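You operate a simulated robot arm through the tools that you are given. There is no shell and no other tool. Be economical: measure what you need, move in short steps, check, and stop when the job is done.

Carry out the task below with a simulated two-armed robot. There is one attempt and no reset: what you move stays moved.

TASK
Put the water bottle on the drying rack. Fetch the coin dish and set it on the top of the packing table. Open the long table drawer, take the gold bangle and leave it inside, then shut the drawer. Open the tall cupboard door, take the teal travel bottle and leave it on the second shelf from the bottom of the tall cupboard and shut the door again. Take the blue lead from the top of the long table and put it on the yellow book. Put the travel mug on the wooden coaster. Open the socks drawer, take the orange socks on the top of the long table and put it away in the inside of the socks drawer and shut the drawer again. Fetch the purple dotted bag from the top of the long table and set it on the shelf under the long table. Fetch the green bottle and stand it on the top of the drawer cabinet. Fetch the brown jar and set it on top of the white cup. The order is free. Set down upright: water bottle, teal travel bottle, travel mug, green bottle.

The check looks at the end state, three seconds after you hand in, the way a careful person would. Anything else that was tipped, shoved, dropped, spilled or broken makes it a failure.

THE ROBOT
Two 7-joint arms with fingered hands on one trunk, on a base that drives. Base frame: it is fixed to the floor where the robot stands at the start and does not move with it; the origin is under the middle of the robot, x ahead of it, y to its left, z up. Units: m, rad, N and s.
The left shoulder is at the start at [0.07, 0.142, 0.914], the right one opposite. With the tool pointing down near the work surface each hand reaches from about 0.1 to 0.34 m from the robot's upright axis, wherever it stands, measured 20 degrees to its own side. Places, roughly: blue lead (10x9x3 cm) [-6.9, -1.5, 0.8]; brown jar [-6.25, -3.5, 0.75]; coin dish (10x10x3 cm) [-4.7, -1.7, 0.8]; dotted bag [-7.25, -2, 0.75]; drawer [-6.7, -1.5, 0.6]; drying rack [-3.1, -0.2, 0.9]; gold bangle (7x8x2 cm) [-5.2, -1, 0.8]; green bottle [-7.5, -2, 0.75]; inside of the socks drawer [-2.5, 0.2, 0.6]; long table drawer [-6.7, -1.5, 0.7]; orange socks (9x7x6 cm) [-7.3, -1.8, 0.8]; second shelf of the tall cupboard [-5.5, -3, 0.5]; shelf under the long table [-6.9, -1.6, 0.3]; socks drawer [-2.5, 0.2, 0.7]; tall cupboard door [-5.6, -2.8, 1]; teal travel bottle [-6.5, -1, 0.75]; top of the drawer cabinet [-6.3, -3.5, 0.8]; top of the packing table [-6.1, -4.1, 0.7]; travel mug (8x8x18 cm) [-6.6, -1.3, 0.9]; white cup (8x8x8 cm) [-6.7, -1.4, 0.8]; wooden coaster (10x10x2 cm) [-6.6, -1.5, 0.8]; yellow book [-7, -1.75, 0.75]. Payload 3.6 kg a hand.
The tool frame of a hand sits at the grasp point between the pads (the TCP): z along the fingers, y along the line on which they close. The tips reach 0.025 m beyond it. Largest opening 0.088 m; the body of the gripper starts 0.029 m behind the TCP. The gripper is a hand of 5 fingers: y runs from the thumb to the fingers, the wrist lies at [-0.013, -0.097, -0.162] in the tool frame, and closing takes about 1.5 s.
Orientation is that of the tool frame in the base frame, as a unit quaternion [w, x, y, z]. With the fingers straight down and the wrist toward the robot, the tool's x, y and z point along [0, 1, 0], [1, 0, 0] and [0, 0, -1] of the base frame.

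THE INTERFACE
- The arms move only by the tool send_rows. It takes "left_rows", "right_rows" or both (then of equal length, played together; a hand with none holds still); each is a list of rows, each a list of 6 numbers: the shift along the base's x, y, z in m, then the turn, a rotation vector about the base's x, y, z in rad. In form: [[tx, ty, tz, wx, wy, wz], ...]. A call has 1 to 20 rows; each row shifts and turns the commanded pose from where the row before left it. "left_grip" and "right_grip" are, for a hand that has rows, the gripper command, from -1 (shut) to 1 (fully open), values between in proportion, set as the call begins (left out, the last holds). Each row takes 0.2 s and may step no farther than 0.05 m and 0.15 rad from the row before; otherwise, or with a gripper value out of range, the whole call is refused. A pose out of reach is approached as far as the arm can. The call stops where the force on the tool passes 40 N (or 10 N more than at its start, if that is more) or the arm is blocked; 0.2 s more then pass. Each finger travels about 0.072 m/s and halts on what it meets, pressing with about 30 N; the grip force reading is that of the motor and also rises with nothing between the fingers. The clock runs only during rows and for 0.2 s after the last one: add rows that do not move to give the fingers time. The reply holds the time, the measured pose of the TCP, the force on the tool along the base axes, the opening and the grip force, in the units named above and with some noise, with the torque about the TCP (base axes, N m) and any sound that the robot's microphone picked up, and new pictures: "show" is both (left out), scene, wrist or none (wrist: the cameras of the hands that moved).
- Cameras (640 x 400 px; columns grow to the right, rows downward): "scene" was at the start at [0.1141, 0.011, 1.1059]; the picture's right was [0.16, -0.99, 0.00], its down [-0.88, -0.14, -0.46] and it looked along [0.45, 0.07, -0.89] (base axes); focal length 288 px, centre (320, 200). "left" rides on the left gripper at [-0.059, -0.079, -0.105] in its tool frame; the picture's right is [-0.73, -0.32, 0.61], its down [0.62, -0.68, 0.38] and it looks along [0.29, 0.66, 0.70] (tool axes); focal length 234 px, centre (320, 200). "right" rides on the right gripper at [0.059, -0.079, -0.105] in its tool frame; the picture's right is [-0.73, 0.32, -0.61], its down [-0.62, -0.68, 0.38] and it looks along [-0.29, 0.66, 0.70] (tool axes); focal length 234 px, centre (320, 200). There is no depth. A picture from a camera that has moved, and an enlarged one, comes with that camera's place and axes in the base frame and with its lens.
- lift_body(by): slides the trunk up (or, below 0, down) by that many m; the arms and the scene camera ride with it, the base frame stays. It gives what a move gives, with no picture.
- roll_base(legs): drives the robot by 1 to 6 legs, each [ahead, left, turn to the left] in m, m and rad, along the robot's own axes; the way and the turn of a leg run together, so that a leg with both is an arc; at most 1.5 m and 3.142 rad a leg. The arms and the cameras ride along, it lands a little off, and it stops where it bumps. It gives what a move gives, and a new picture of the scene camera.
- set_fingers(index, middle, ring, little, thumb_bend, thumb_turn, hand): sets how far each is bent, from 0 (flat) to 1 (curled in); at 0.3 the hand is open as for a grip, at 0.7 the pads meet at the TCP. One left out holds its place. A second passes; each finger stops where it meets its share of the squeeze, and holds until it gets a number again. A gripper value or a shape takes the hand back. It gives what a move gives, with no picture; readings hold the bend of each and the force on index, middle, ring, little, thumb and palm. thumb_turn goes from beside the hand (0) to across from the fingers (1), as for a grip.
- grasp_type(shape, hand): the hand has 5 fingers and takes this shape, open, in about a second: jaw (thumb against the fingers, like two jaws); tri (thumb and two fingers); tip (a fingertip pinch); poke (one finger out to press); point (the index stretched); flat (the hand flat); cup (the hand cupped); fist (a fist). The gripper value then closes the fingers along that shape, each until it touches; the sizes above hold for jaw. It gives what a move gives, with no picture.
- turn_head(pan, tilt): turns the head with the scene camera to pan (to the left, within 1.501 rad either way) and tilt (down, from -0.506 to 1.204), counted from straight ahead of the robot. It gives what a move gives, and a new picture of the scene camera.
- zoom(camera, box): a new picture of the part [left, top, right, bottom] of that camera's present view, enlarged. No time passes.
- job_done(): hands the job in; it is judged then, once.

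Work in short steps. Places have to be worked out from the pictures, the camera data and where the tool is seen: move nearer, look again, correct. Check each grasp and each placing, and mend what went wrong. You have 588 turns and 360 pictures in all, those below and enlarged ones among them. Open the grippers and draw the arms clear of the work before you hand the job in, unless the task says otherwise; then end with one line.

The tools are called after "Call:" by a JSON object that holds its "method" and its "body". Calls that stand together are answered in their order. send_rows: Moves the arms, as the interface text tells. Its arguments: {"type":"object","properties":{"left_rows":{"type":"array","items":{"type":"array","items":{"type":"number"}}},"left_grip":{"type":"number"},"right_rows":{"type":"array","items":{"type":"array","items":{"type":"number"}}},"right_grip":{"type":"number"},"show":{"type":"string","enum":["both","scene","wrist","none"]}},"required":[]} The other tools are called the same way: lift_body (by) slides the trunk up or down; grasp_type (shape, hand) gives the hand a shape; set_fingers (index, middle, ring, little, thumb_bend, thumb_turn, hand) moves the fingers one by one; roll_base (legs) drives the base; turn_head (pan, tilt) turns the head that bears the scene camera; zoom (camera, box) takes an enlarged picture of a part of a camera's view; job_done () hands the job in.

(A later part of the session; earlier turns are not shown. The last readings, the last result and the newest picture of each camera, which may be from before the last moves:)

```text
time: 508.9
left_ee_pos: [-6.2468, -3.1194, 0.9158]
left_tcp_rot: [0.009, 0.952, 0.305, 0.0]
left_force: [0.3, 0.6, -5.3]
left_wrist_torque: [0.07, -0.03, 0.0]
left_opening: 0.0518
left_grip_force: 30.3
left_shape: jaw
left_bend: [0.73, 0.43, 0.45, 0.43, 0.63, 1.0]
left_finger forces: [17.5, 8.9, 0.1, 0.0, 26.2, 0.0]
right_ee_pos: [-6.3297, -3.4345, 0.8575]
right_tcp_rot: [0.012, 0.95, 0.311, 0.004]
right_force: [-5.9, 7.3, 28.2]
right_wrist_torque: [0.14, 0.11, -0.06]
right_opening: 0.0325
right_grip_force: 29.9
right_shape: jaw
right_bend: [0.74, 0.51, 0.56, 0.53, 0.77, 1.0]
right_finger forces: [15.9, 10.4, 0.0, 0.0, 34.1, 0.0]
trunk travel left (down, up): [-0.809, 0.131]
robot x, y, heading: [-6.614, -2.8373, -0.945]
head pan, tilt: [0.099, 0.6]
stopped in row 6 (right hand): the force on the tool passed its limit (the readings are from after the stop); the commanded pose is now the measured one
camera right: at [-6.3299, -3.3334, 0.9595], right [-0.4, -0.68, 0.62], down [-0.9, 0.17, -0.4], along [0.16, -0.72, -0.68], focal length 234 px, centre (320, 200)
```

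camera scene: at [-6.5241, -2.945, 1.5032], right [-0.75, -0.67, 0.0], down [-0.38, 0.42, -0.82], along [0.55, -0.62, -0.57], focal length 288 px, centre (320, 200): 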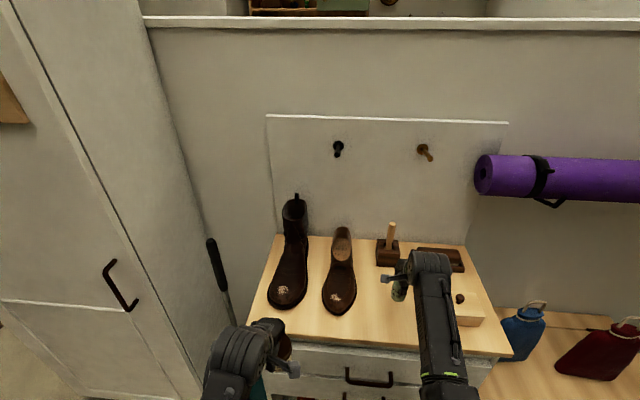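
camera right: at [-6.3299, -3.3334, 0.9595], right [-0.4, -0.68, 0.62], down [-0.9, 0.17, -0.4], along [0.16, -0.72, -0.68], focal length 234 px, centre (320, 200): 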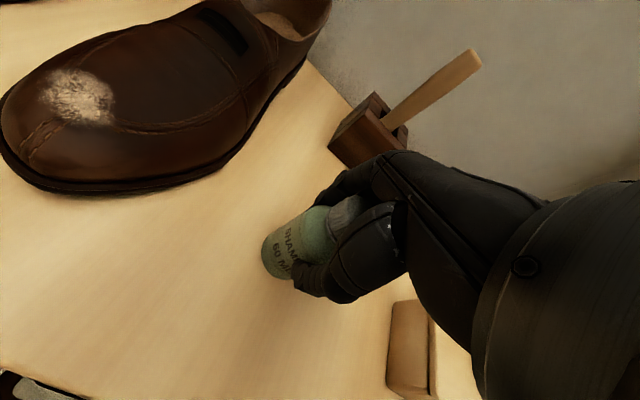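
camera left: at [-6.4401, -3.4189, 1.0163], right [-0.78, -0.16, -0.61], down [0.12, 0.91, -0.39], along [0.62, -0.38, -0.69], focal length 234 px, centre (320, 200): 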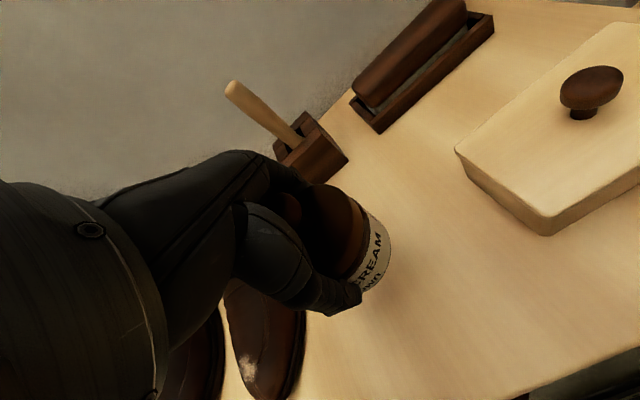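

Contact. I relieve slightly, open partly, and raise.

Call:
{"method": "send_rows", "body": {"right_rows": [[0, 0, 0.004, 0, 0, 0], [0, 0, 0, 0, 0, 0]], "show": "none"}}

Call:
{"method": "send_rows", "body": {"right_rows": [[0, 0, 0, 0, 0, 0], [0, 0, 0, 0, 0, 0], [0, 0, 0, 0, 0, 0], [0, 0, 0, 0, 0, 0]], "right_grip": 0.5, "show": "none"}}

Call:
{"method": "send_rows", "body": {"right_rows": [[0, 0, 0.02, 0, 0, 0], [0, 0, 0.025, 0, 0, 0], [0, 0, 0.025, 0, 0, 0]], "show": "wrist"}}

```text
time: 509.5
left_ee_pos: [-6.2446, -3.12, 0.9132]
left_tcp_rot: [0.009, 0.952, 0.305, -0.001]
left_force: [0.0, 0.7, -4.9]
left_wrist_torque: [0.0, 0.02, -0.01]
left_opening: 0.0517
left_grip_force: 29.4
left_shape: jaw
left_bend: [0.73, 0.43, 0.45, 0.43, 0.63, 1.0]
left_finger forces: [17.6, 8.8, 0.0, 0.1, 26.1, 0.0]
right_ee_pos: [-6.3299, -3.4354, 0.8584]
right_tcp_rot: [0.009, 0.95, 0.311, 0.002]
right_force: [-2.7, 4.7, 15.4]
right_wrist_torque: [0.08, -0.01, 0.01]
right_opening: 0.0324
right_grip_force: 30.1
right_shape: jaw
right_bend: [0.74, 0.51, 0.56, 0.53, 0.77, 1.0]
right_finger forces: [16.9, 10.2, 0.0, 0.0, 30.5, 0.0]
trunk travel left (down, up): [-0.809, 0.131]
robot x, y, heading: [-6.6137, -2.8391, -0.944]
head pan, tilt: [0.099, 0.6]
```

```text
time: 510.5
left_ee_pos: [-6.2439, -3.1233, 0.9117]
left_tcp_rot: [0.007, 0.952, 0.305, 0.0]
left_force: [0.3, -0.6, -4.4]
left_wrist_torque: [-0.01, -0.01, 0.02]
left_opening: 0.0517
left_grip_force: 29.6
left_shape: jaw
left_bend: [0.73, 0.43, 0.45, 0.43, 0.63, 1.0]
left_finger forces: [17.5, 8.7, 0.0, 0.0, 26.2, 0.0]
right_ee_pos: [-6.3296, -3.437, 0.8534]
right_tcp_rot: [0.007, 0.95, 0.311, 0.0]
right_force: [-0.3, -0.3, 0.6]
right_wrist_torque: [0.01, 0.0, 0.03]
right_opening: 0.0658
right_grip_force: 0.1
right_shape: jaw
right_bend: [0.27, 0.36, 0.33, 0.34, 0.54, 0.99]
right_finger forces: [0.1, 0.0, 0.0, 0.0, 0.0, 0.0]
trunk travel left (down, up): [-0.809, 0.131]
robot x, y, heading: [-6.6148, -2.8417, -0.937]
head pan, tilt: [0.099, 0.6]
```

```text
time: 511.3
left_ee_pos: [-6.2437, -3.1227, 0.9131]
left_tcp_rot: [0.007, 0.952, 0.305, -0.001]
left_force: [-1.1, -0.3, -4.4]
left_wrist_torque: [0.04, -0.04, -0.02]
left_opening: 0.0518
left_grip_force: 30.1
left_shape: jaw
left_bend: [0.73, 0.43, 0.45, 0.43, 0.63, 1.0]
left_finger forces: [17.5, 8.7, 0.0, 0.1, 26.2, 0.1]
right_ee_pos: [-6.3288, -3.4333, 0.9245]
right_tcp_rot: [0.007, 0.951, 0.31, 0.001]
right_force: [0.4, 0.2, -0.2]
right_wrist_torque: [0.0, 0.0, -0.02]
right_opening: 0.0657
right_grip_force: 0.0
right_shape: jaw
right_bend: [0.27, 0.36, 0.33, 0.34, 0.54, 0.99]
right_finger forces: [0.0, 0.0, 0.0, 0.0, 0.1, 0.1]
trunk travel left (down, up): [-0.809, 0.131]
robot x, y, heading: [-6.6137, -2.8424, -0.944]
head pan, tilt: [0.099, 0.6]
camera right: at [-6.3284, -3.3342, 1.0284], right [-0.4, -0.68, 0.61], down [-0.9, 0.18, -0.39], along [0.16, -0.71, -0.69], focal length 234 px, centre (320, 200)
```

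right: 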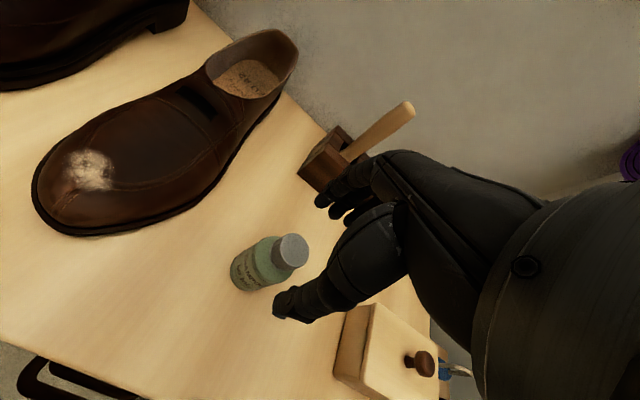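

Green bottle stands on the cabinet. I retreat, retract the right arm, and turn to the long table with the jar.

Call:
{"method": "roll_base", "body": {"legs": [[-0.33, 0, 0]]}}

Call:
{"method": "send_rows", "body": {"right_rows": [[-0.0235, 0.0324, 0, 0, 0, 0], [-0.0235, 0.0324, 0, 0, 0, 0], [-0.0235, 0.0324, 0, 0, 0, 0], [-0.0235, 0.0324, 0, 0, 0, 0], [-0.0235, 0.0324, 0, 0, 0, 0]], "show": "none"}}

Call:
{"method": "roll_base", "body": {"legs": [[0, 0, -3.1]]}}

```text
time: 513.5
left_ee_pos: [-6.4388, -2.8541, 0.9127]
left_tcp_rot: [0.006, 0.952, 0.305, -0.001]
left_force: [-0.3, 0.1, -5.2]
left_wrist_torque: [-0.01, -0.06, 0.04]
left_opening: 0.0519
left_grip_force: 29.7
left_shape: jaw
left_bend: [0.73, 0.43, 0.45, 0.43, 0.63, 1.0]
left_finger forces: [17.5, 8.7, 0.0, 0.1, 26.3, 0.1]
right_ee_pos: [-6.5221, -3.1664, 0.9242]
right_tcp_rot: [0.007, 0.95, 0.311, 0.001]
right_force: [0.0, 0.6, -0.1]
right_wrist_torque: [0.0, 0.0, -0.03]
right_opening: 0.0658
right_grip_force: 0.1
right_shape: jaw
right_bend: [0.27, 0.36, 0.33, 0.34, 0.54, 0.99]
right_finger forces: [0.0, 0.0, 0.1, 0.0, 0.0, 0.1]
trunk travel left (down, up): [-0.809, 0.131]
robot x, y, heading: [-6.8124, -2.5701, -0.942]
head pan, tilt: [0.099, 0.6]
camera scene: at [-6.7191, -2.6786, 1.503], right [-0.74, -0.67, 0.0], down [-0.38, 0.42, -0.82], along [0.55, -0.61, -0.57], focal length 288 px, centre (320, 200)
```

scene: 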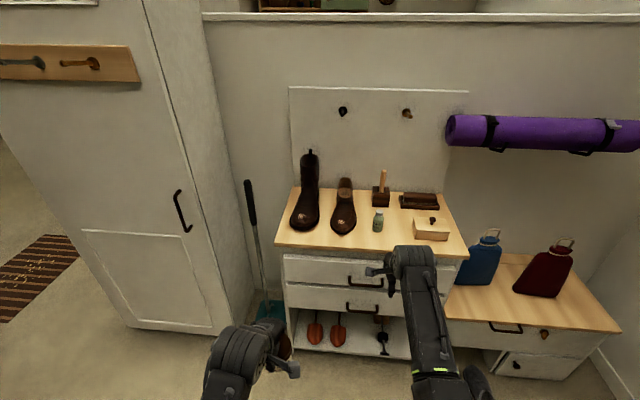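

```text
time: 514.7
left_ee_pos: [-6.4388, -2.8512, 0.9124]
left_tcp_rot: [0.007, 0.952, 0.306, 0.0]
left_force: [-0.4, 0.5, -5.1]
left_wrist_torque: [-0.03, -0.05, 0.02]
left_opening: 0.052
left_grip_force: 30.4
left_shape: jaw
left_bend: [0.73, 0.43, 0.45, 0.43, 0.63, 1.0]
left_finger forces: [17.5, 8.5, 0.0, 0.1, 26.3, 0.1]
right_ee_pos: [-6.6458, -3.0038, 0.9293]
right_tcp_rot: [0.013, 0.951, 0.31, -0.004]
right_force: [-0.5, 0.0, -0.1]
right_wrist_torque: [0.0, -0.01, 0.01]
right_opening: 0.0659
right_grip_force: 0.1
right_shape: jaw
right_bend: [0.27, 0.36, 0.33, 0.34, 0.54, 0.99]
right_finger forces: [0.0, 0.1, 0.0, 0.1, 0.1, 0.0]
trunk travel left (down, up): [-0.809, 0.131]
robot x, y, heading: [-6.8135, -2.5712, -0.937]
head pan, tilt: [0.099, 0.6]
```

```text
time: 522.4
left_ee_pos: [-7.1931, -2.3052, 0.9116]
left_tcp_rot: [0.0, -0.326, 0.945, 0.006]
left_force: [0.1, 0.0, -4.1]
left_wrist_torque: [-0.02, 0.01, -0.05]
left_opening: 0.0514
left_grip_force: 29.6
left_shape: jaw
left_bend: [0.73, 0.43, 0.45, 0.43, 0.64, 1.0]
left_finger forces: [17.4, 8.4, 0.0, 0.0, 25.6, 0.1]
right_ee_pos: [-6.9926, -2.1489, 0.9246]
right_tcp_rot: [0.005, -0.332, 0.943, 0.009]
right_force: [0.6, -0.5, -0.4]
right_wrist_torque: [0.0, 0.03, 0.02]
right_opening: 0.0659
right_grip_force: 0.0
right_shape: jaw
right_bend: [0.27, 0.36, 0.33, 0.34, 0.54, 0.99]
right_finger forces: [0.0, 0.1, 0.0, 0.1, 0.0, 0.1]
trunk travel left (down, up): [-0.809, 0.131]
robot x, y, heading: [-6.8107, -2.571, 2.242]
head pan, tilt: [0.099, 0.6]
camera scene: at [-6.9022, -2.4684, 1.5031], right [0.72, 0.7, 0.0], down [0.39, -0.41, -0.82], along [-0.58, 0.59, -0.57], focal length 288 px, centre (320, 200)
```

scene: 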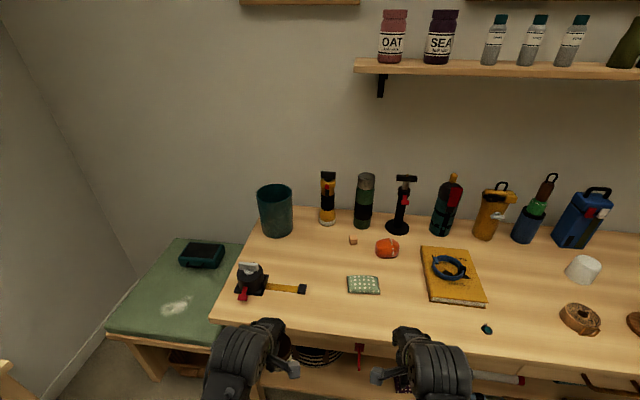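

I raise the trunk a little and strafe right in front of the white cup.

Call:
{"method": "lift_body", "body": {"by": 0.06}}

Call:
{"method": "roll_base", "body": {"legs": [[0, -0.86, 0], [0.15, 0, 0]]}}

Call:
{"method": "turn_head", "body": {"pan": 0.2, "tilt": 0.85}}

```text
time: 523.4
left_ee_pos: [-7.1933, -2.3041, 0.9729]
left_tcp_rot: [0.001, -0.325, 0.946, 0.006]
left_force: [0.2, 0.4, -4.6]
left_wrist_torque: [0.02, -0.01, 0.01]
left_opening: 0.0514
left_grip_force: 30.0
left_shape: jaw
left_bend: [0.73, 0.43, 0.45, 0.43, 0.64, 1.0]
left_finger forces: [17.6, 8.4, 0.1, 0.0, 25.7, 0.1]
right_ee_pos: [-6.9914, -2.1475, 0.9852]
right_tcp_rot: [0.005, -0.333, 0.943, 0.009]
right_force: [-0.6, -0.7, 0.7]
right_wrist_torque: [0.03, 0.01, -0.02]
right_opening: 0.0658
right_grip_force: 0.0
right_shape: jaw
right_bend: [0.27, 0.36, 0.33, 0.34, 0.54, 0.99]
right_finger forces: [0.1, 0.0, 0.0, 0.0, 0.1, 0.0]
trunk travel left (down, up): [-0.869, 0.071]
robot x, y, heading: [-6.8074, -2.5673, 2.244]
head pan, tilt: [0.099, 0.6]
```

```text
time: 528.9
left_ee_pos: [-6.5919, -1.6415, 0.9729]
left_tcp_rot: [0.0, -0.315, 0.949, 0.008]
left_force: [0.2, -0.6, -4.6]
left_wrist_torque: [-0.02, 0.03, 0.01]
left_opening: 0.051
left_grip_force: 29.9
left_shape: jaw
left_bend: [0.73, 0.43, 0.45, 0.43, 0.64, 1.0]
left_finger forces: [17.6, 8.4, 0.1, 0.1, 25.8, 0.0]
right_ee_pos: [-6.3873, -1.489, 0.9862]
right_tcp_rot: [0.006, -0.322, 0.947, 0.01]
right_force: [-0.4, 1.2, -0.5]
right_wrist_torque: [0.03, -0.01, -0.04]
right_opening: 0.0657
right_grip_force: 0.0
right_shape: jaw
right_bend: [0.27, 0.36, 0.33, 0.34, 0.54, 0.99]
right_finger forces: [0.0, 0.0, 0.0, 0.0, 0.1, 0.1]
trunk travel left (down, up): [-0.869, 0.071]
robot x, y, heading: [-6.2182, -1.9154, 2.225]
head pan, tilt: [0.099, 0.6]
camera scene: at [-6.3044, -1.8118, 1.5634], right [0.73, 0.68, 0.0], down [0.38, -0.41, -0.83], along [-0.56, 0.6, -0.56], focal length 288 px, centre (320, 200)
```

scene: 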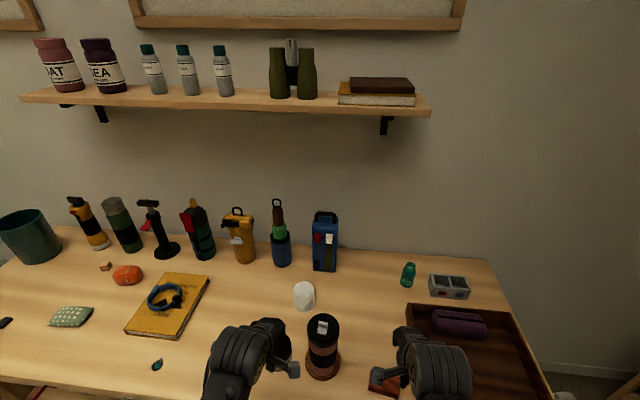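

```text
time: 529.7
left_ee_pos: [-6.5932, -1.6404, 0.9717]
left_tcp_rot: [0.0, -0.315, 0.949, 0.006]
left_force: [0.3, 0.1, -5.5]
left_wrist_torque: [0.0, -0.01, 0.03]
left_opening: 0.0515
left_grip_force: 30.2
left_shape: jaw
left_bend: [0.73, 0.43, 0.45, 0.43, 0.64, 1.0]
left_finger forces: [17.6, 8.4, 0.0, 0.1, 25.7, 0.0]
right_ee_pos: [-6.3889, -1.4853, 0.9855]
right_tcp_rot: [0.007, -0.321, 0.947, 0.01]
right_force: [0.3, -0.7, -0.5]
right_wrist_torque: [0.01, -0.01, 0.01]
right_opening: 0.0659
right_grip_force: 0.0
right_shape: jaw
right_bend: [0.27, 0.36, 0.33, 0.34, 0.54, 0.99]
right_finger forces: [0.1, 0.1, 0.1, 0.0, 0.0, 0.0]
trunk travel left (down, up): [-0.869, 0.071]
robot x, y, heading: [-6.2149, -1.9122, 2.225]
head pan, tilt: [0.201, 0.85]
camera scene: at [-6.3052, -1.8218, 1.5422], right [0.66, 0.75, 0.0], down [0.56, -0.5, -0.66], along [-0.5, 0.43, -0.75], focal length 288 px, centre (320, 200)
```

scene: 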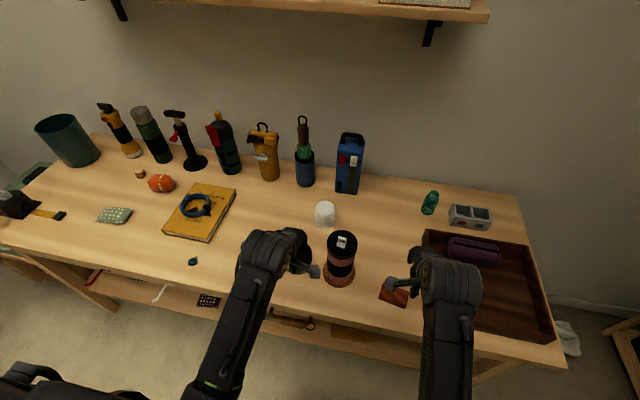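

Cup centre about (-6.743, -1.425), straight ahead of the left hand. I shift the left hand 4 cm left to clear the mug, and move ahead.

Call:
{"method": "send_rows", "body": {"left_rows": [[-0.016, -0.012, 0, 0, 0, 0], [-0.016, -0.012, 0, 0, 0, 0]], "show": "none"}}

Call:
{"method": "roll_base", "body": {"legs": [[0.12, 0, 0]]}}

Call:
{"method": "send_rows", "body": {"left_rows": [[-0.022, 0.028, 0, 0, 0, 0], [-0.022, 0.028, 0, 0, 0, 0], [-0.022, 0.028, 0, 0, 0, 0], [-0.02, 0.026, 0, 0, 0, 0]], "show": "wrist"}}

```text
time: 530.3
left_ee_pos: [-6.6278, -1.6644, 0.9714]
left_tcp_rot: [0.001, -0.315, 0.949, 0.006]
left_force: [-0.7, -0.1, -4.9]
left_wrist_torque: [0.01, 0.04, 0.0]
left_opening: 0.0515
left_grip_force: 29.8
left_shape: jaw
left_bend: [0.73, 0.43, 0.45, 0.43, 0.64, 1.0]
left_finger forces: [17.7, 8.5, 0.0, 0.1, 25.8, 0.1]
right_ee_pos: [-6.389, -1.4864, 0.9865]
right_tcp_rot: [0.006, -0.321, 0.947, 0.01]
right_force: [-0.3, -0.2, -0.5]
right_wrist_torque: [-0.01, 0.02, 0.01]
right_opening: 0.0654
right_grip_force: 0.2
right_shape: jaw
right_bend: [0.27, 0.36, 0.33, 0.34, 0.54, 0.99]
right_finger forces: [0.0, 0.1, 0.1, 0.0, 0.1, 0.1]
trunk travel left (down, up): [-0.869, 0.071]
robot x, y, heading: [-6.2133, -1.9138, 2.223]
head pan, tilt: [0.201, 0.85]
```

```text
time: 531.6
left_ee_pos: [-6.7002, -1.5672, 0.9727]
left_tcp_rot: [0.0, -0.314, 0.949, 0.007]
left_force: [1.5, 0.5, -4.3]
left_wrist_torque: [-0.01, 0.0, -0.03]
left_opening: 0.0517
left_grip_force: 29.7
left_shape: jaw
left_bend: [0.73, 0.43, 0.45, 0.43, 0.64, 1.0]
left_finger forces: [17.6, 8.5, 0.0, 0.0, 25.9, 0.0]
right_ee_pos: [-6.4613, -1.3898, 0.9853]
right_tcp_rot: [0.006, -0.321, 0.947, 0.011]
right_force: [0.2, 0.5, 0.2]
right_wrist_torque: [-0.01, -0.02, -0.01]
right_opening: 0.066
right_grip_force: 0.0
right_shape: jaw
right_bend: [0.27, 0.36, 0.33, 0.34, 0.54, 0.99]
right_finger forces: [0.1, 0.0, 0.0, 0.1, 0.0, 0.0]
trunk travel left (down, up): [-0.869, 0.071]
robot x, y, heading: [-6.2895, -1.8157, 2.223]
head pan, tilt: [0.201, 0.85]
camera scene: at [-6.3776, -1.7264, 1.5424], right [0.66, 0.75, 0.0], down [0.56, -0.5, -0.66], along [-0.5, 0.44, -0.75], focal length 288 px, centre (320, 200)
```

scene: 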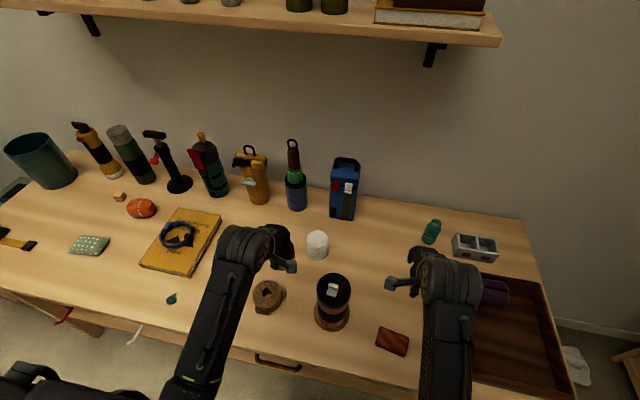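

```text
time: 532.6
left_ee_pos: [-6.7894, -1.4568, 0.9703]
left_tcp_rot: [0.0, -0.314, 0.949, 0.006]
left_force: [-0.2, 0.2, -5.1]
left_wrist_torque: [-0.02, -0.03, 0.01]
left_opening: 0.0516
left_grip_force: 30.1
left_shape: jaw
left_bend: [0.73, 0.43, 0.45, 0.43, 0.64, 1.0]
left_finger forces: [17.6, 8.8, 0.0, 0.0, 25.9, 0.0]
right_ee_pos: [-6.4621, -1.3874, 0.9854]
right_tcp_rot: [0.008, -0.321, 0.947, 0.009]
right_force: [0.8, 0.7, 0.1]
right_wrist_torque: [0.02, 0.01, 0.02]
right_opening: 0.0657
right_grip_force: 0.1
right_shape: jaw
right_bend: [0.27, 0.36, 0.33, 0.34, 0.54, 0.99]
right_finger forces: [0.0, 0.1, 0.0, 0.1, 0.0, 0.0]
trunk travel left (down, up): [-0.869, 0.071]
robot x, y, heading: [-6.2923, -1.8166, 2.218]
head pan, tilt: [0.201, 0.85]
camera left: at [-6.6934, -1.4858, 1.0745], right [0.77, 0.18, -0.61], down [-0.1, -0.91, -0.39], along [-0.63, 0.36, -0.69], focal length 234 px, centre (320, 200)
```

left: 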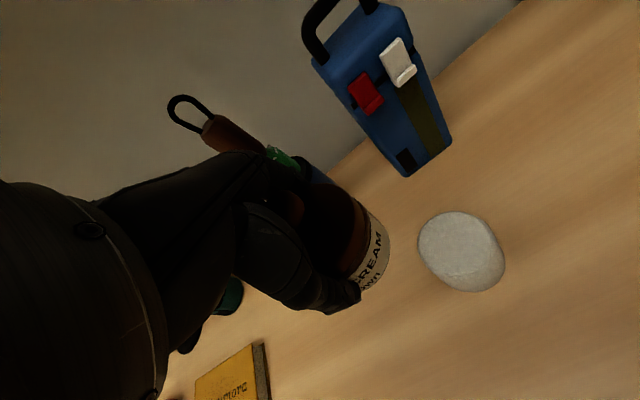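

Cup top centre is (-6.74, -1.422). I move the jar over it.

Call:
{"method": "send_rows", "body": {"left_rows": [[0.025, 0.018, 0, 0, 0, 0], [0.024, 0.017, -0.02, 0, 0, 0], [0, 0, -0.03, 0, 0, 0]], "show": "both"}}

```text
time: 533.4
left_ee_pos: [-6.7408, -1.4227, 0.9244]
left_tcp_rot: [0.0, -0.314, 0.949, 0.006]
left_force: [-0.5, -0.1, -4.2]
left_wrist_torque: [-0.02, -0.01, 0.02]
left_opening: 0.0513
left_grip_force: 30.3
left_shape: jaw
left_bend: [0.73, 0.43, 0.45, 0.43, 0.64, 1.0]
left_finger forces: [17.5, 8.7, 0.0, 0.1, 25.8, 0.1]
right_ee_pos: [-6.4622, -1.39, 0.985]
right_tcp_rot: [0.006, -0.321, 0.947, 0.009]
right_force: [-0.7, 0.0, 0.0]
right_wrist_torque: [0.03, 0.05, 0.03]
right_opening: 0.0658
right_grip_force: 0.1
right_shape: jaw
right_bend: [0.27, 0.36, 0.33, 0.34, 0.54, 0.99]
right_finger forces: [0.0, 0.0, 0.0, 0.0, 0.1, 0.0]
trunk travel left (down, up): [-0.869, 0.071]
robot x, y, heading: [-6.289, -1.8152, 2.221]
head pan, tilt: [0.201, 0.85]
camera scene: at [-6.3798, -1.7256, 1.5422], right [0.66, 0.75, 0.0], down [0.57, -0.5, -0.66], along [-0.49, 0.44, -0.75], focal length 288 px, centre (320, 200)
camera left: at [-6.6452, -1.4526, 1.0282], right [0.77, 0.18, -0.61], down [-0.1, -0.91, -0.39], along [-0.63, 0.36, -0.69], focal length 234 px, centre (320, 200)
```

scene: 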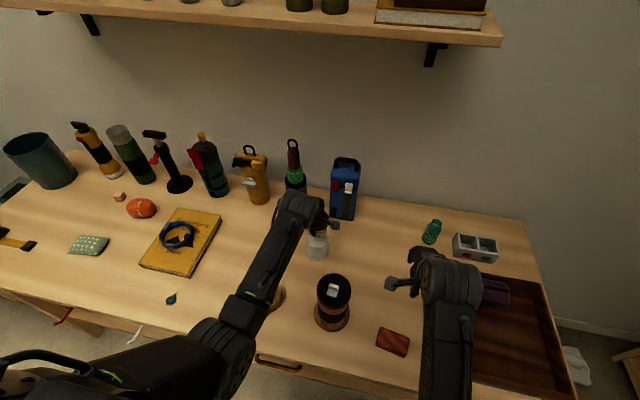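
left: 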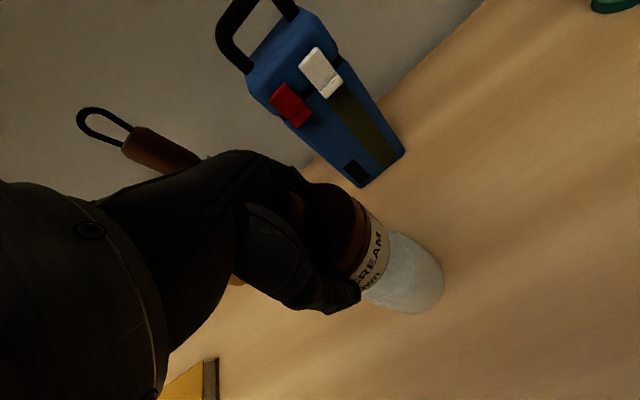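

Jar is above the cup. I lower gently to contact.

Call:
{"method": "send_rows", "body": {"left_rows": [[0, 0, -0.015, 0, 0, 0], [0, 0, -0.01, 0, 0, 0], [0, 0, -0.007, 0, 0, 0], [0, 0, -0.005, 0, 0, 0], [0, 0, -0.005, 0, 0, 0]], "show": "wrist"}}

```text
time: 534.6
left_ee_pos: [-6.7391, -1.4219, 0.8796]
left_tcp_rot: [0.0, -0.314, 0.949, 0.006]
left_force: [0.8, -0.3, -5.1]
left_wrist_torque: [0.02, 0.01, 0.01]
left_opening: 0.0514
left_grip_force: 29.5
left_shape: jaw
left_bend: [0.73, 0.43, 0.45, 0.43, 0.64, 1.0]
left_finger forces: [17.6, 8.7, 0.0, 0.0, 25.8, 0.1]
right_ee_pos: [-6.4608, -1.3893, 0.9853]
right_tcp_rot: [0.007, -0.32, 0.947, 0.01]
right_force: [0.9, 0.2, 0.5]
right_wrist_torque: [0.03, 0.01, -0.01]
right_opening: 0.0659
right_grip_force: 0.1
right_shape: jaw
right_bend: [0.27, 0.36, 0.33, 0.34, 0.54, 0.99]
right_finger forces: [0.1, 0.1, 0.1, 0.0, 0.0, 0.0]
trunk travel left (down, up): [-0.869, 0.071]
robot x, y, heading: [-6.2913, -1.8185, 2.22]
head pan, tilt: [0.201, 0.85]
camera left: at [-6.6424, -1.4507, 0.9836], right [0.77, 0.18, -0.61], down [-0.1, -0.91, -0.39], along [-0.63, 0.36, -0.69], focal length 234 px, centre (320, 200)
```

left: 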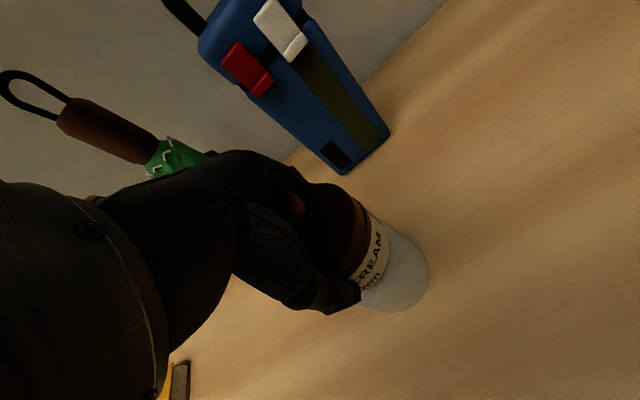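

No contact yet; I continue in small steps.

Call:
{"method": "send_rows", "body": {"left_rows": [[0, 0, -0.005, 0, 0, 0], [0, 0, -0.005, 0, 0, 0], [0, 0, -0.004, 0, 0, 0], [0, 0, -0.004, 0, 0, 0]], "show": "wrist"}}

```text
time: 535.6
left_ee_pos: [-6.7358, -1.4237, 0.8683]
left_tcp_rot: [-0.002, -0.314, 0.949, 0.013]
left_force: [-2.8, 1.2, 37.9]
left_wrist_torque: [0.06, 0.1, 0.0]
left_opening: 0.0507
left_grip_force: 29.4
left_shape: jaw
left_bend: [0.28, 0.41, 0.46, 0.43, 0.66, 1.0]
left_finger forces: [18.2, 11.5, 2.3, 0.1, 28.6, 0.1]
right_ee_pos: [-6.4583, -1.3932, 0.9888]
right_tcp_rot: [0.004, -0.321, 0.947, 0.012]
right_force: [-0.4, 0.6, -0.6]
right_wrist_torque: [0.02, 0.01, -0.02]
right_opening: 0.0656
right_grip_force: 0.0
right_shape: jaw
right_bend: [0.27, 0.36, 0.33, 0.34, 0.54, 0.99]
right_finger forces: [0.1, 0.0, 0.0, 0.0, 0.1, 0.0]
trunk travel left (down, up): [-0.869, 0.071]
robot x, y, heading: [-6.2902, -1.8138, 2.215]
head pan, tilt: [0.201, 0.85]
camera left: at [-6.6394, -1.4539, 0.9714], right [0.77, 0.19, -0.61], down [-0.1, -0.91, -0.4], along [-0.63, 0.37, -0.68], focal length 234 px, centre (320, 200)
```

left: 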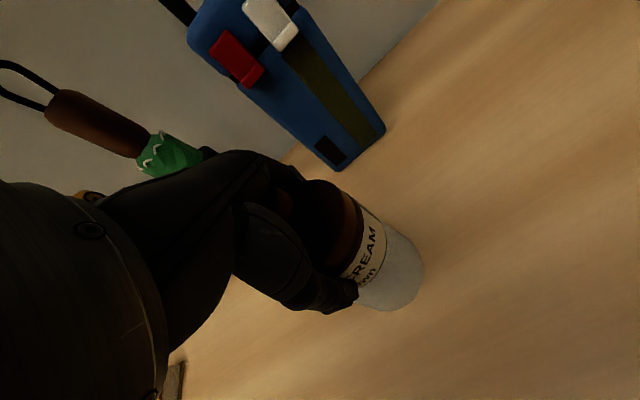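

Contact. The jar seems about 1 cm off centre, so I lift slightly, shift (-0.8, +0.7) cm and set down again.

Call:
{"method": "send_rows", "body": {"left_rows": [[0, 0, 0.012, 0, 0, 0], [-0.008, 0.007, 0, 0, 0, 0], [0, 0, -0.007, 0, 0, 0], [0, 0, -0.004, 0, 0, 0]], "show": "wrist"}}

```text
time: 536.6
left_ee_pos: [-6.7438, -1.4163, 0.8696]
left_tcp_rot: [-0.002, -0.314, 0.949, 0.013]
left_force: [-1.1, -3.8, 34.6]
left_wrist_torque: [-0.1, 0.0, 0.04]
left_opening: 0.05
left_grip_force: 30.2
left_shape: jaw
left_bend: [0.74, 0.42, 0.47, 0.43, 0.66, 1.0]
left_finger forces: [16.6, 10.9, 1.2, 0.0, 30.5, 0.0]
right_ee_pos: [-6.4585, -1.393, 0.9883]
right_tcp_rot: [0.005, -0.32, 0.947, 0.012]
right_force: [-0.3, -0.1, 0.2]
right_wrist_torque: [-0.03, 0.0, 0.02]
right_opening: 0.0658
right_grip_force: 0.0
right_shape: jaw
right_bend: [0.27, 0.36, 0.33, 0.34, 0.54, 0.99]
right_finger forces: [0.1, 0.0, 0.0, 0.1, 0.1, 0.0]
trunk travel left (down, up): [-0.869, 0.071]
robot x, y, heading: [-6.2885, -1.8203, 2.221]
head pan, tilt: [0.201, 0.85]
camera left: at [-6.647, -1.4466, 0.9717], right [0.77, 0.19, -0.61], down [-0.1, -0.91, -0.4], along [-0.63, 0.37, -0.68], focal length 234 px, centre (320, 200)
```

left: 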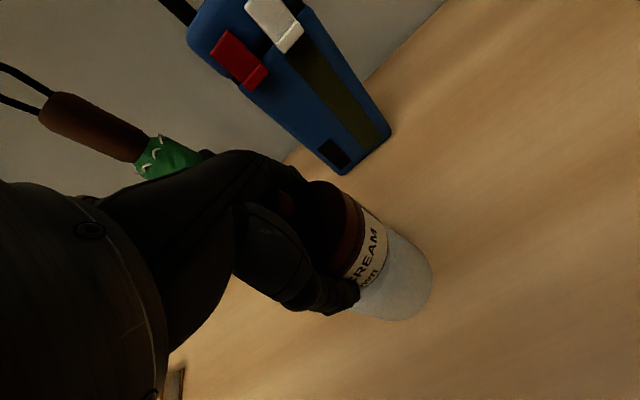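

I relieve and open gently, then raise.

Call:
{"method": "send_rows", "body": {"left_rows": [[0, 0, 0.004, 0, 0, 0], [0, 0, 0, 0, 0, 0]], "show": "none"}}

Call:
{"method": "send_rows", "body": {"left_rows": [[0, 0, 0, 0, 0, 0], [0, 0, 0, 0, 0, 0], [0, 0, 0, 0, 0, 0], [0, 0, 0, 0, 0, 0]], "left_grip": 1, "show": "wrist"}}

Call:
{"method": "send_rows", "body": {"left_rows": [[0, 0, 0.02, 0, 0, 0], [0, 0, 0.025, 0, 0, 0], [0, 0, 0.025, 0, 0, 0], [0, 0, 0.02, 0, 0, 0]], "show": "wrist"}}

```text
time: 537.2
left_ee_pos: [-6.7432, -1.4161, 0.8699]
left_tcp_rot: [-0.001, -0.313, 0.95, 0.007]
left_force: [-1.6, -0.8, 27.1]
left_wrist_torque: [0.08, 0.05, 0.06]
left_opening: 0.0499
left_grip_force: 30.5
left_shape: jaw
left_bend: [0.74, 0.42, 0.47, 0.43, 0.66, 1.0]
left_finger forces: [17.7, 10.5, 1.2, 0.0, 28.0, 0.1]
right_ee_pos: [-6.4594, -1.3911, 0.9876]
right_tcp_rot: [0.005, -0.32, 0.947, 0.011]
right_force: [0.4, -0.3, 0.2]
right_wrist_torque: [0.0, 0.01, -0.03]
right_opening: 0.0659
right_grip_force: 0.1
right_shape: jaw
right_bend: [0.27, 0.36, 0.33, 0.34, 0.54, 0.99]
right_finger forces: [0.0, 0.0, 0.0, 0.0, 0.0, 0.0]
trunk travel left (down, up): [-0.869, 0.071]
robot x, y, heading: [-6.2917, -1.8187, 2.224]
head pan, tilt: [0.201, 0.85]
```

```text
time: 538.2
left_ee_pos: [-6.7453, -1.4141, 0.8649]
left_tcp_rot: [0.0, -0.314, 0.949, 0.005]
left_force: [-0.8, -0.2, 0.0]
left_wrist_torque: [0.0, 0.01, -0.02]
left_opening: 0.088
left_grip_force: 0.0
left_shape: jaw
left_bend: [0.3, 0.3, 0.3, 0.3, 0.3, 0.98]
left_finger forces: [0.0, 0.0, 0.1, 0.0, 0.1, 0.0]
right_ee_pos: [-6.4619, -1.3893, 0.9853]
right_tcp_rot: [0.007, -0.321, 0.947, 0.008]
right_force: [-0.5, 0.3, -0.7]
right_wrist_torque: [0.02, 0.0, -0.01]
right_opening: 0.0657
right_grip_force: 0.0
right_shape: jaw
right_bend: [0.27, 0.36, 0.33, 0.34, 0.54, 0.99]
right_finger forces: [0.0, 0.1, 0.1, 0.0, 0.0, 0.1]
trunk travel left (down, up): [-0.869, 0.071]
robot x, y, heading: [-6.2915, -1.8158, 2.224]
head pan, tilt: [0.201, 0.85]
camera left: at [-6.6496, -1.4443, 0.9698], right [0.77, 0.18, -0.61], down [-0.1, -0.91, -0.39], along [-0.63, 0.36, -0.69], focal length 234 px, centre (320, 200)
```

left: 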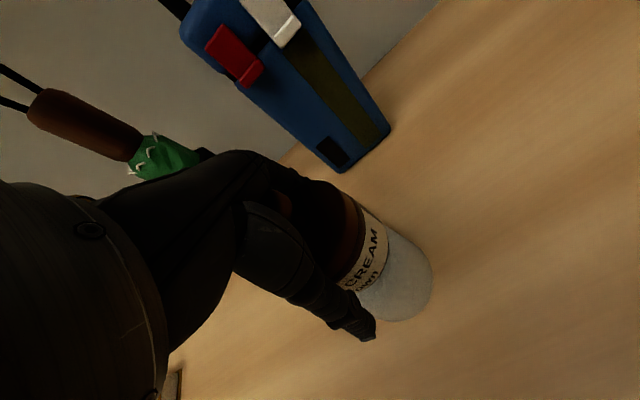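

```text
time: 539.2
left_ee_pos: [-6.7453, -1.4149, 0.9589]
left_tcp_rot: [0.0, -0.314, 0.949, 0.006]
left_force: [0.5, -0.1, -0.4]
left_wrist_torque: [-0.02, -0.02, -0.02]
left_opening: 0.088
left_grip_force: 0.1
left_shape: jaw
left_bend: [0.3, 0.3, 0.3, 0.3, 0.3, 0.98]
left_finger forces: [0.1, 0.0, 0.0, 0.1, 0.0, 0.1]
right_ee_pos: [-6.4618, -1.3898, 0.9866]
right_tcp_rot: [0.007, -0.321, 0.947, 0.009]
right_force: [0.6, -0.1, -0.2]
right_wrist_torque: [-0.03, 0.02, -0.01]
right_opening: 0.0658
right_grip_force: 0.0
right_shape: jaw
right_bend: [0.27, 0.36, 0.33, 0.34, 0.54, 0.99]
right_finger forces: [0.0, 0.0, 0.0, 0.1, 0.1, 0.0]
trunk travel left (down, up): [-0.869, 0.071]
robot x, y, heading: [-6.2874, -1.8178, 2.22]
head pan, tilt: [0.201, 0.85]
camera left: at [-6.6497, -1.445, 1.0634], right [0.77, 0.18, -0.61], down [-0.1, -0.91, -0.39], along [-0.63, 0.36, -0.69], focal length 234 px, centre (320, 200)
```

left: 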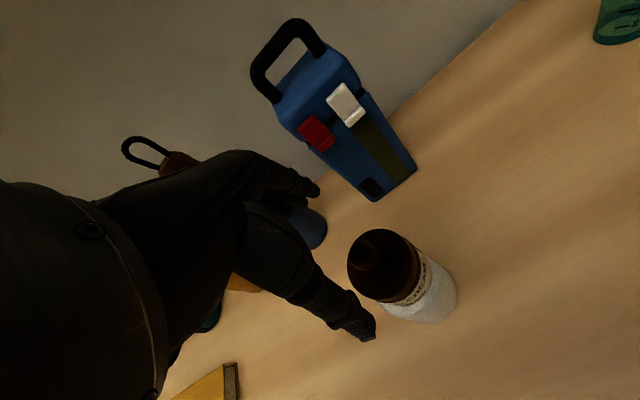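

Jar stands on the cup. For the teal bottle I'll use the left hand: I back off, strafe right, and lower the trunk slightly.

Call:
{"method": "roll_base", "body": {"legs": [[-0.25, 0, 0], [0, -0.36, 0]]}}

Call:
{"method": "lift_body", "body": {"by": -0.05}}

Call:
{"method": "zoom", "body": {"camera": "scene", "box": [160, 100, 480, 300]}}

```text
time: 542.9
left_ee_pos: [-6.3079, -1.3939, 0.9601]
left_tcp_rot: [0.001, -0.314, 0.949, 0.007]
left_force: [0.3, -0.1, 0.3]
left_wrist_torque: [0.01, 0.01, 0.03]
left_opening: 0.088
left_grip_force: 0.1
left_shape: jaw
left_bend: [0.3, 0.3, 0.3, 0.3, 0.3, 0.98]
left_finger forces: [0.0, 0.0, 0.0, 0.0, 0.0, 0.1]
right_ee_pos: [-6.0231, -1.3675, 0.9858]
right_tcp_rot: [0.007, -0.32, 0.947, 0.01]
right_force: [0.5, -0.2, 0.0]
right_wrist_torque: [-0.01, -0.01, -0.03]
right_opening: 0.0659
right_grip_force: 0.0
right_shape: jaw
right_bend: [0.27, 0.36, 0.33, 0.34, 0.54, 0.99]
right_finger forces: [0.1, 0.1, 0.0, 0.1, 0.0, 0.0]
trunk travel left (down, up): [-0.869, 0.071]
robot x, y, heading: [-5.8507, -1.7977, 2.218]
head pan, tilt: [0.201, 0.85]
camera scene: at [-5.9399, -1.7048, 1.5423], right [0.66, 0.75, 0.0], down [0.56, -0.5, -0.66], along [-0.5, 0.44, -0.75], focal length 288 px, centre (320, 200)
```

scene: 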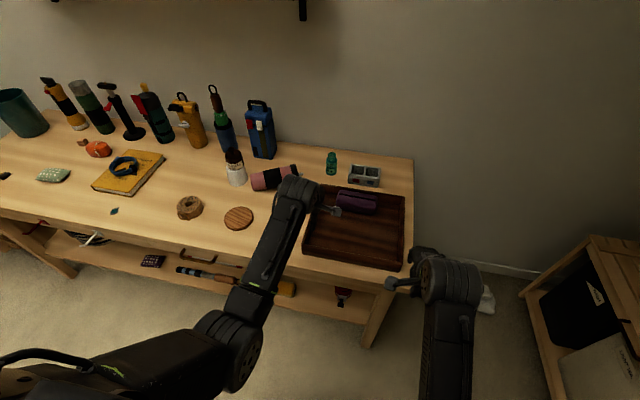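

```text
time: 543.8
left_ee_pos: [-6.3074, -1.3939, 0.9078]
left_tcp_rot: [0.0, -0.313, 0.95, 0.007]
left_force: [0.1, -0.2, -0.5]
left_wrist_torque: [-0.01, 0.0, 0.03]
left_opening: 0.0877
left_grip_force: 0.0
left_shape: jaw
left_bend: [0.3, 0.3, 0.3, 0.3, 0.3, 0.98]
left_finger forces: [0.0, 0.0, 0.0, 0.0, 0.0, 0.0]
right_ee_pos: [-6.0231, -1.3679, 0.9356]
right_tcp_rot: [0.006, -0.32, 0.947, 0.01]
right_force: [-0.1, 0.6, 0.2]
right_wrist_torque: [0.02, 0.0, 0.01]
right_opening: 0.0656
right_grip_force: 0.0
right_shape: jaw
right_bend: [0.27, 0.36, 0.33, 0.34, 0.54, 0.99]
right_finger forces: [0.1, 0.1, 0.0, 0.0, 0.0, 0.0]
trunk travel left (down, up): [-0.819, 0.121]
robot x, y, heading: [-5.854, -1.7938, 2.22]
head pan, tilt: [0.201, 0.85]
```

```text
2.00 times, centred on (320, 200) of scene
camera zoom: at [-5.9392, -1.7045, 1.4923], right [0.66, 0.75, 0.0], down [0.56, -0.5, -0.66], along [-0.5, 0.44, -0.75], focal length 575 px, centre (320, 200)
```

zoom: 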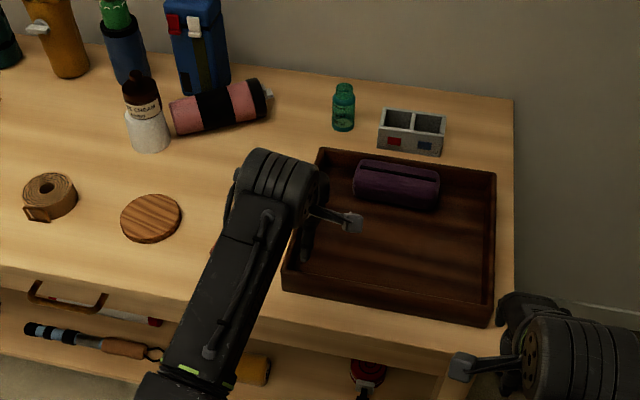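

My strafe knocked the travel mug over (it now lies near the cup). I must fix that: first retract the left hand, then open the right hand wide to drag the mug into free space.

Call:
{"method": "send_rows", "body": {"left_rows": [[0.024, -0.032, 0.005, 0, 0, 0], [0.024, -0.032, 0.005, 0, 0, 0], [0.024, -0.032, 0.005, 0, 0, 0], [0.024, -0.032, 0.0, 0, 0, 0], [0.024, -0.032, 0.0, 0, 0, 0]], "show": "none"}}

Call:
{"method": "set_fingers", "body": {"hand": "right", "index": 0.12, "middle": 0.12, "ring": 0.12, "little": 0.12, "thumb_bend": 0.12, "thumb_turn": 1.0}}

Call:
{"method": "roll_base", "body": {"legs": [[0, 0.42, 0]]}}

Call:
{"method": "zoom", "body": {"camera": "scene", "box": [200, 80, 520, 280]}}

```text
time: 545.0
left_ee_pos: [-6.1888, -1.5596, 0.9247]
left_tcp_rot: [0.001, -0.315, 0.949, 0.008]
left_force: [-0.4, -0.1, -0.4]
left_wrist_torque: [0.02, 0.0, -0.01]
left_opening: 0.0884
left_grip_force: 0.1
left_shape: jaw
left_bend: [0.3, 0.3, 0.3, 0.3, 0.3, 0.98]
left_finger forces: [0.1, 0.1, 0.0, 0.0, 0.0, 0.0]
right_ee_pos: [-6.0226, -1.3675, 0.9363]
right_tcp_rot: [0.007, -0.32, 0.947, 0.01]
right_force: [1.2, -0.4, -0.3]
right_wrist_torque: [-0.01, 0.01, 0.03]
right_opening: 0.0658
right_grip_force: 0.1
right_shape: jaw
right_bend: [0.27, 0.36, 0.33, 0.34, 0.54, 0.99]
right_finger forces: [0.0, 0.0, 0.0, 0.0, 0.0, 0.1]
trunk travel left (down, up): [-0.819, 0.121]
robot x, y, heading: [-5.854, -1.7979, 2.217]
head pan, tilt: [0.201, 0.85]
```

```text
time: 546.0
left_ee_pos: [-6.1887, -1.5559, 0.9242]
left_tcp_rot: [0.001, -0.314, 0.949, 0.006]
left_force: [0.0, 0.0, -0.2]
left_wrist_torque: [0.02, 0.0, 0.01]
left_opening: 0.0881
left_grip_force: 0.0
left_shape: jaw
left_bend: [0.3, 0.3, 0.3, 0.3, 0.3, 0.98]
left_finger forces: [0.0, 0.0, 0.1, 0.0, 0.1, 0.1]
right_ee_pos: [-6.0223, -1.367, 0.9362]
right_tcp_rot: [0.005, -0.321, 0.947, 0.011]
right_force: [-0.3, -0.4, 0.8]
right_wrist_torque: [0.04, 0.0, -0.01]
right_opening: 0.1174
right_grip_force: 0.1
right_shape: fingers
right_bend: [0.12, 0.12, 0.12, 0.12, 0.12, 0.96]
right_finger forces: [0.0, 0.0, 0.0, 0.0, 0.0, 0.0]
trunk travel left (down, up): [-0.819, 0.121]
robot x, y, heading: [-5.8519, -1.7982, 2.217]
head pan, tilt: [0.201, 0.85]
```

```text
time: 548.6
left_ee_pos: [-6.5154, -1.805, 0.9248]
left_tcp_rot: [0.0, -0.315, 0.949, 0.006]
left_force: [0.3, -0.9, 0.1]
left_wrist_torque: [-0.01, 0.04, -0.01]
left_opening: 0.088
left_grip_force: 0.1
left_shape: jaw
left_bend: [0.3, 0.3, 0.3, 0.3, 0.3, 0.98]
left_finger forces: [0.0, 0.1, 0.0, 0.1, 0.1, 0.0]
right_ee_pos: [-6.3513, -1.6178, 0.9351]
right_tcp_rot: [0.007, -0.321, 0.947, 0.009]
right_force: [-0.4, 0.0, 0.1]
right_wrist_torque: [-0.02, -0.02, -0.03]
right_opening: 0.1175
right_grip_force: 0.1
right_shape: fingers
right_bend: [0.12, 0.12, 0.12, 0.12, 0.12, 0.96]
right_finger forces: [0.0, 0.0, 0.0, 0.1, 0.0, 0.0]
trunk travel left (down, up): [-0.819, 0.121]
robot x, y, heading: [-6.1771, -2.045, 2.218]
head pan, tilt: [0.201, 0.85]
camera scene: at [-6.2664, -1.953, 1.4923], right [0.66, 0.75, 0.0], down [0.57, -0.5, -0.66], along [-0.5, 0.43, -0.75], focal length 288 px, centre (320, 200)
```

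scene: 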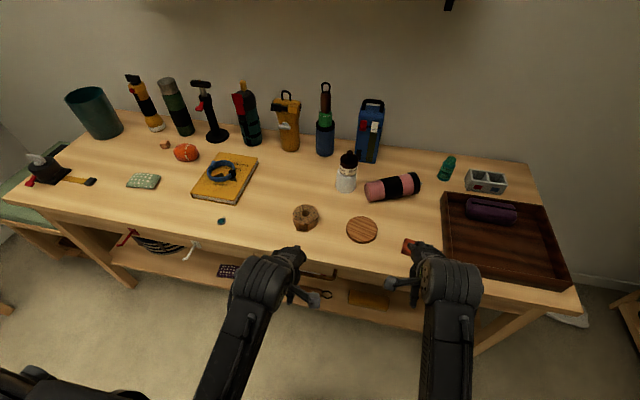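

```text
2.00 times, centred on (360, 180) of scene
camera zoom: at [-6.2664, -1.953, 1.4923], right [0.66, 0.75, 0.0], down [0.57, -0.5, -0.66], along [-0.5, 0.43, -0.75], focal length 575 px, centre (240, 240)
```

zoom: 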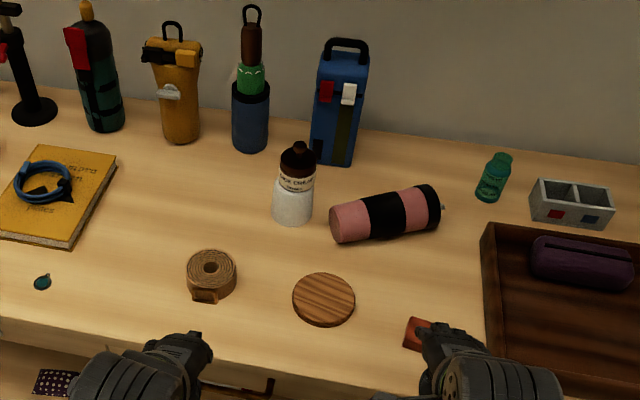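

The mug may be rolling; I check whether it is at rest.

Call:
{"method": "send_rows", "body": {"right_rows": [[0, 0, 0, 0, 0, 0], [0, 0, 0, 0, 0, 0], [0, 0, 0, 0, 0, 0], [0, 0, 0, 0, 0, 0], [0, 0, 0, 0, 0, 0]], "show": "none"}}

Call:
{"method": "zoom", "body": {"camera": "scene", "box": [200, 80, 520, 280]}}

```text
time: 549.8
left_ee_pos: [-6.5166, -1.8052, 0.9239]
left_tcp_rot: [0.001, -0.314, 0.949, 0.006]
left_force: [0.1, 0.1, 0.4]
left_wrist_torque: [0.02, -0.01, 0.01]
left_opening: 0.0879
left_grip_force: 0.0
left_shape: jaw
left_bend: [0.3, 0.3, 0.3, 0.3, 0.3, 0.98]
left_finger forces: [0.1, 0.0, 0.0, 0.0, 0.1, 0.0]
right_ee_pos: [-6.3504, -1.6175, 0.9357]
right_tcp_rot: [0.007, -0.323, 0.946, 0.01]
right_force: [-0.3, -0.5, -0.1]
right_wrist_torque: [0.0, -0.02, -0.02]
right_opening: 0.117
right_grip_force: 0.0
right_shape: fingers
right_bend: [0.12, 0.12, 0.12, 0.12, 0.12, 0.96]
right_finger forces: [0.1, 0.0, 0.0, 0.0, 0.0, 0.0]
trunk travel left (down, up): [-0.819, 0.121]
robot x, y, heading: [-6.1793, -2.0434, 2.222]
head pan, tilt: [0.201, 0.85]
```

```text
2.00 times, centred on (360, 180) of scene
camera zoom: at [-6.2669, -1.9534, 1.4923], right [0.66, 0.75, 0.0], down [0.57, -0.49, -0.66], along [-0.5, 0.43, -0.75], focal length 575 px, centre (240, 240)
```

zoom: 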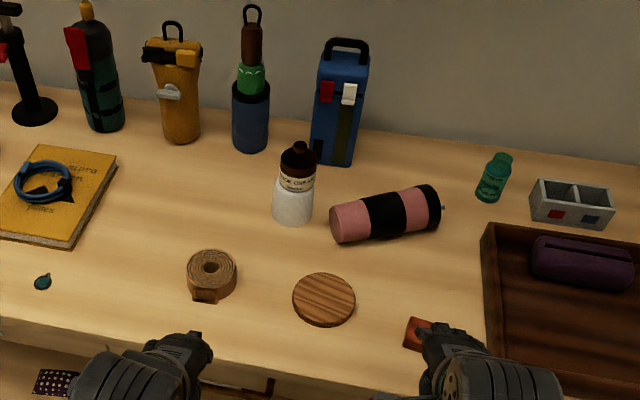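

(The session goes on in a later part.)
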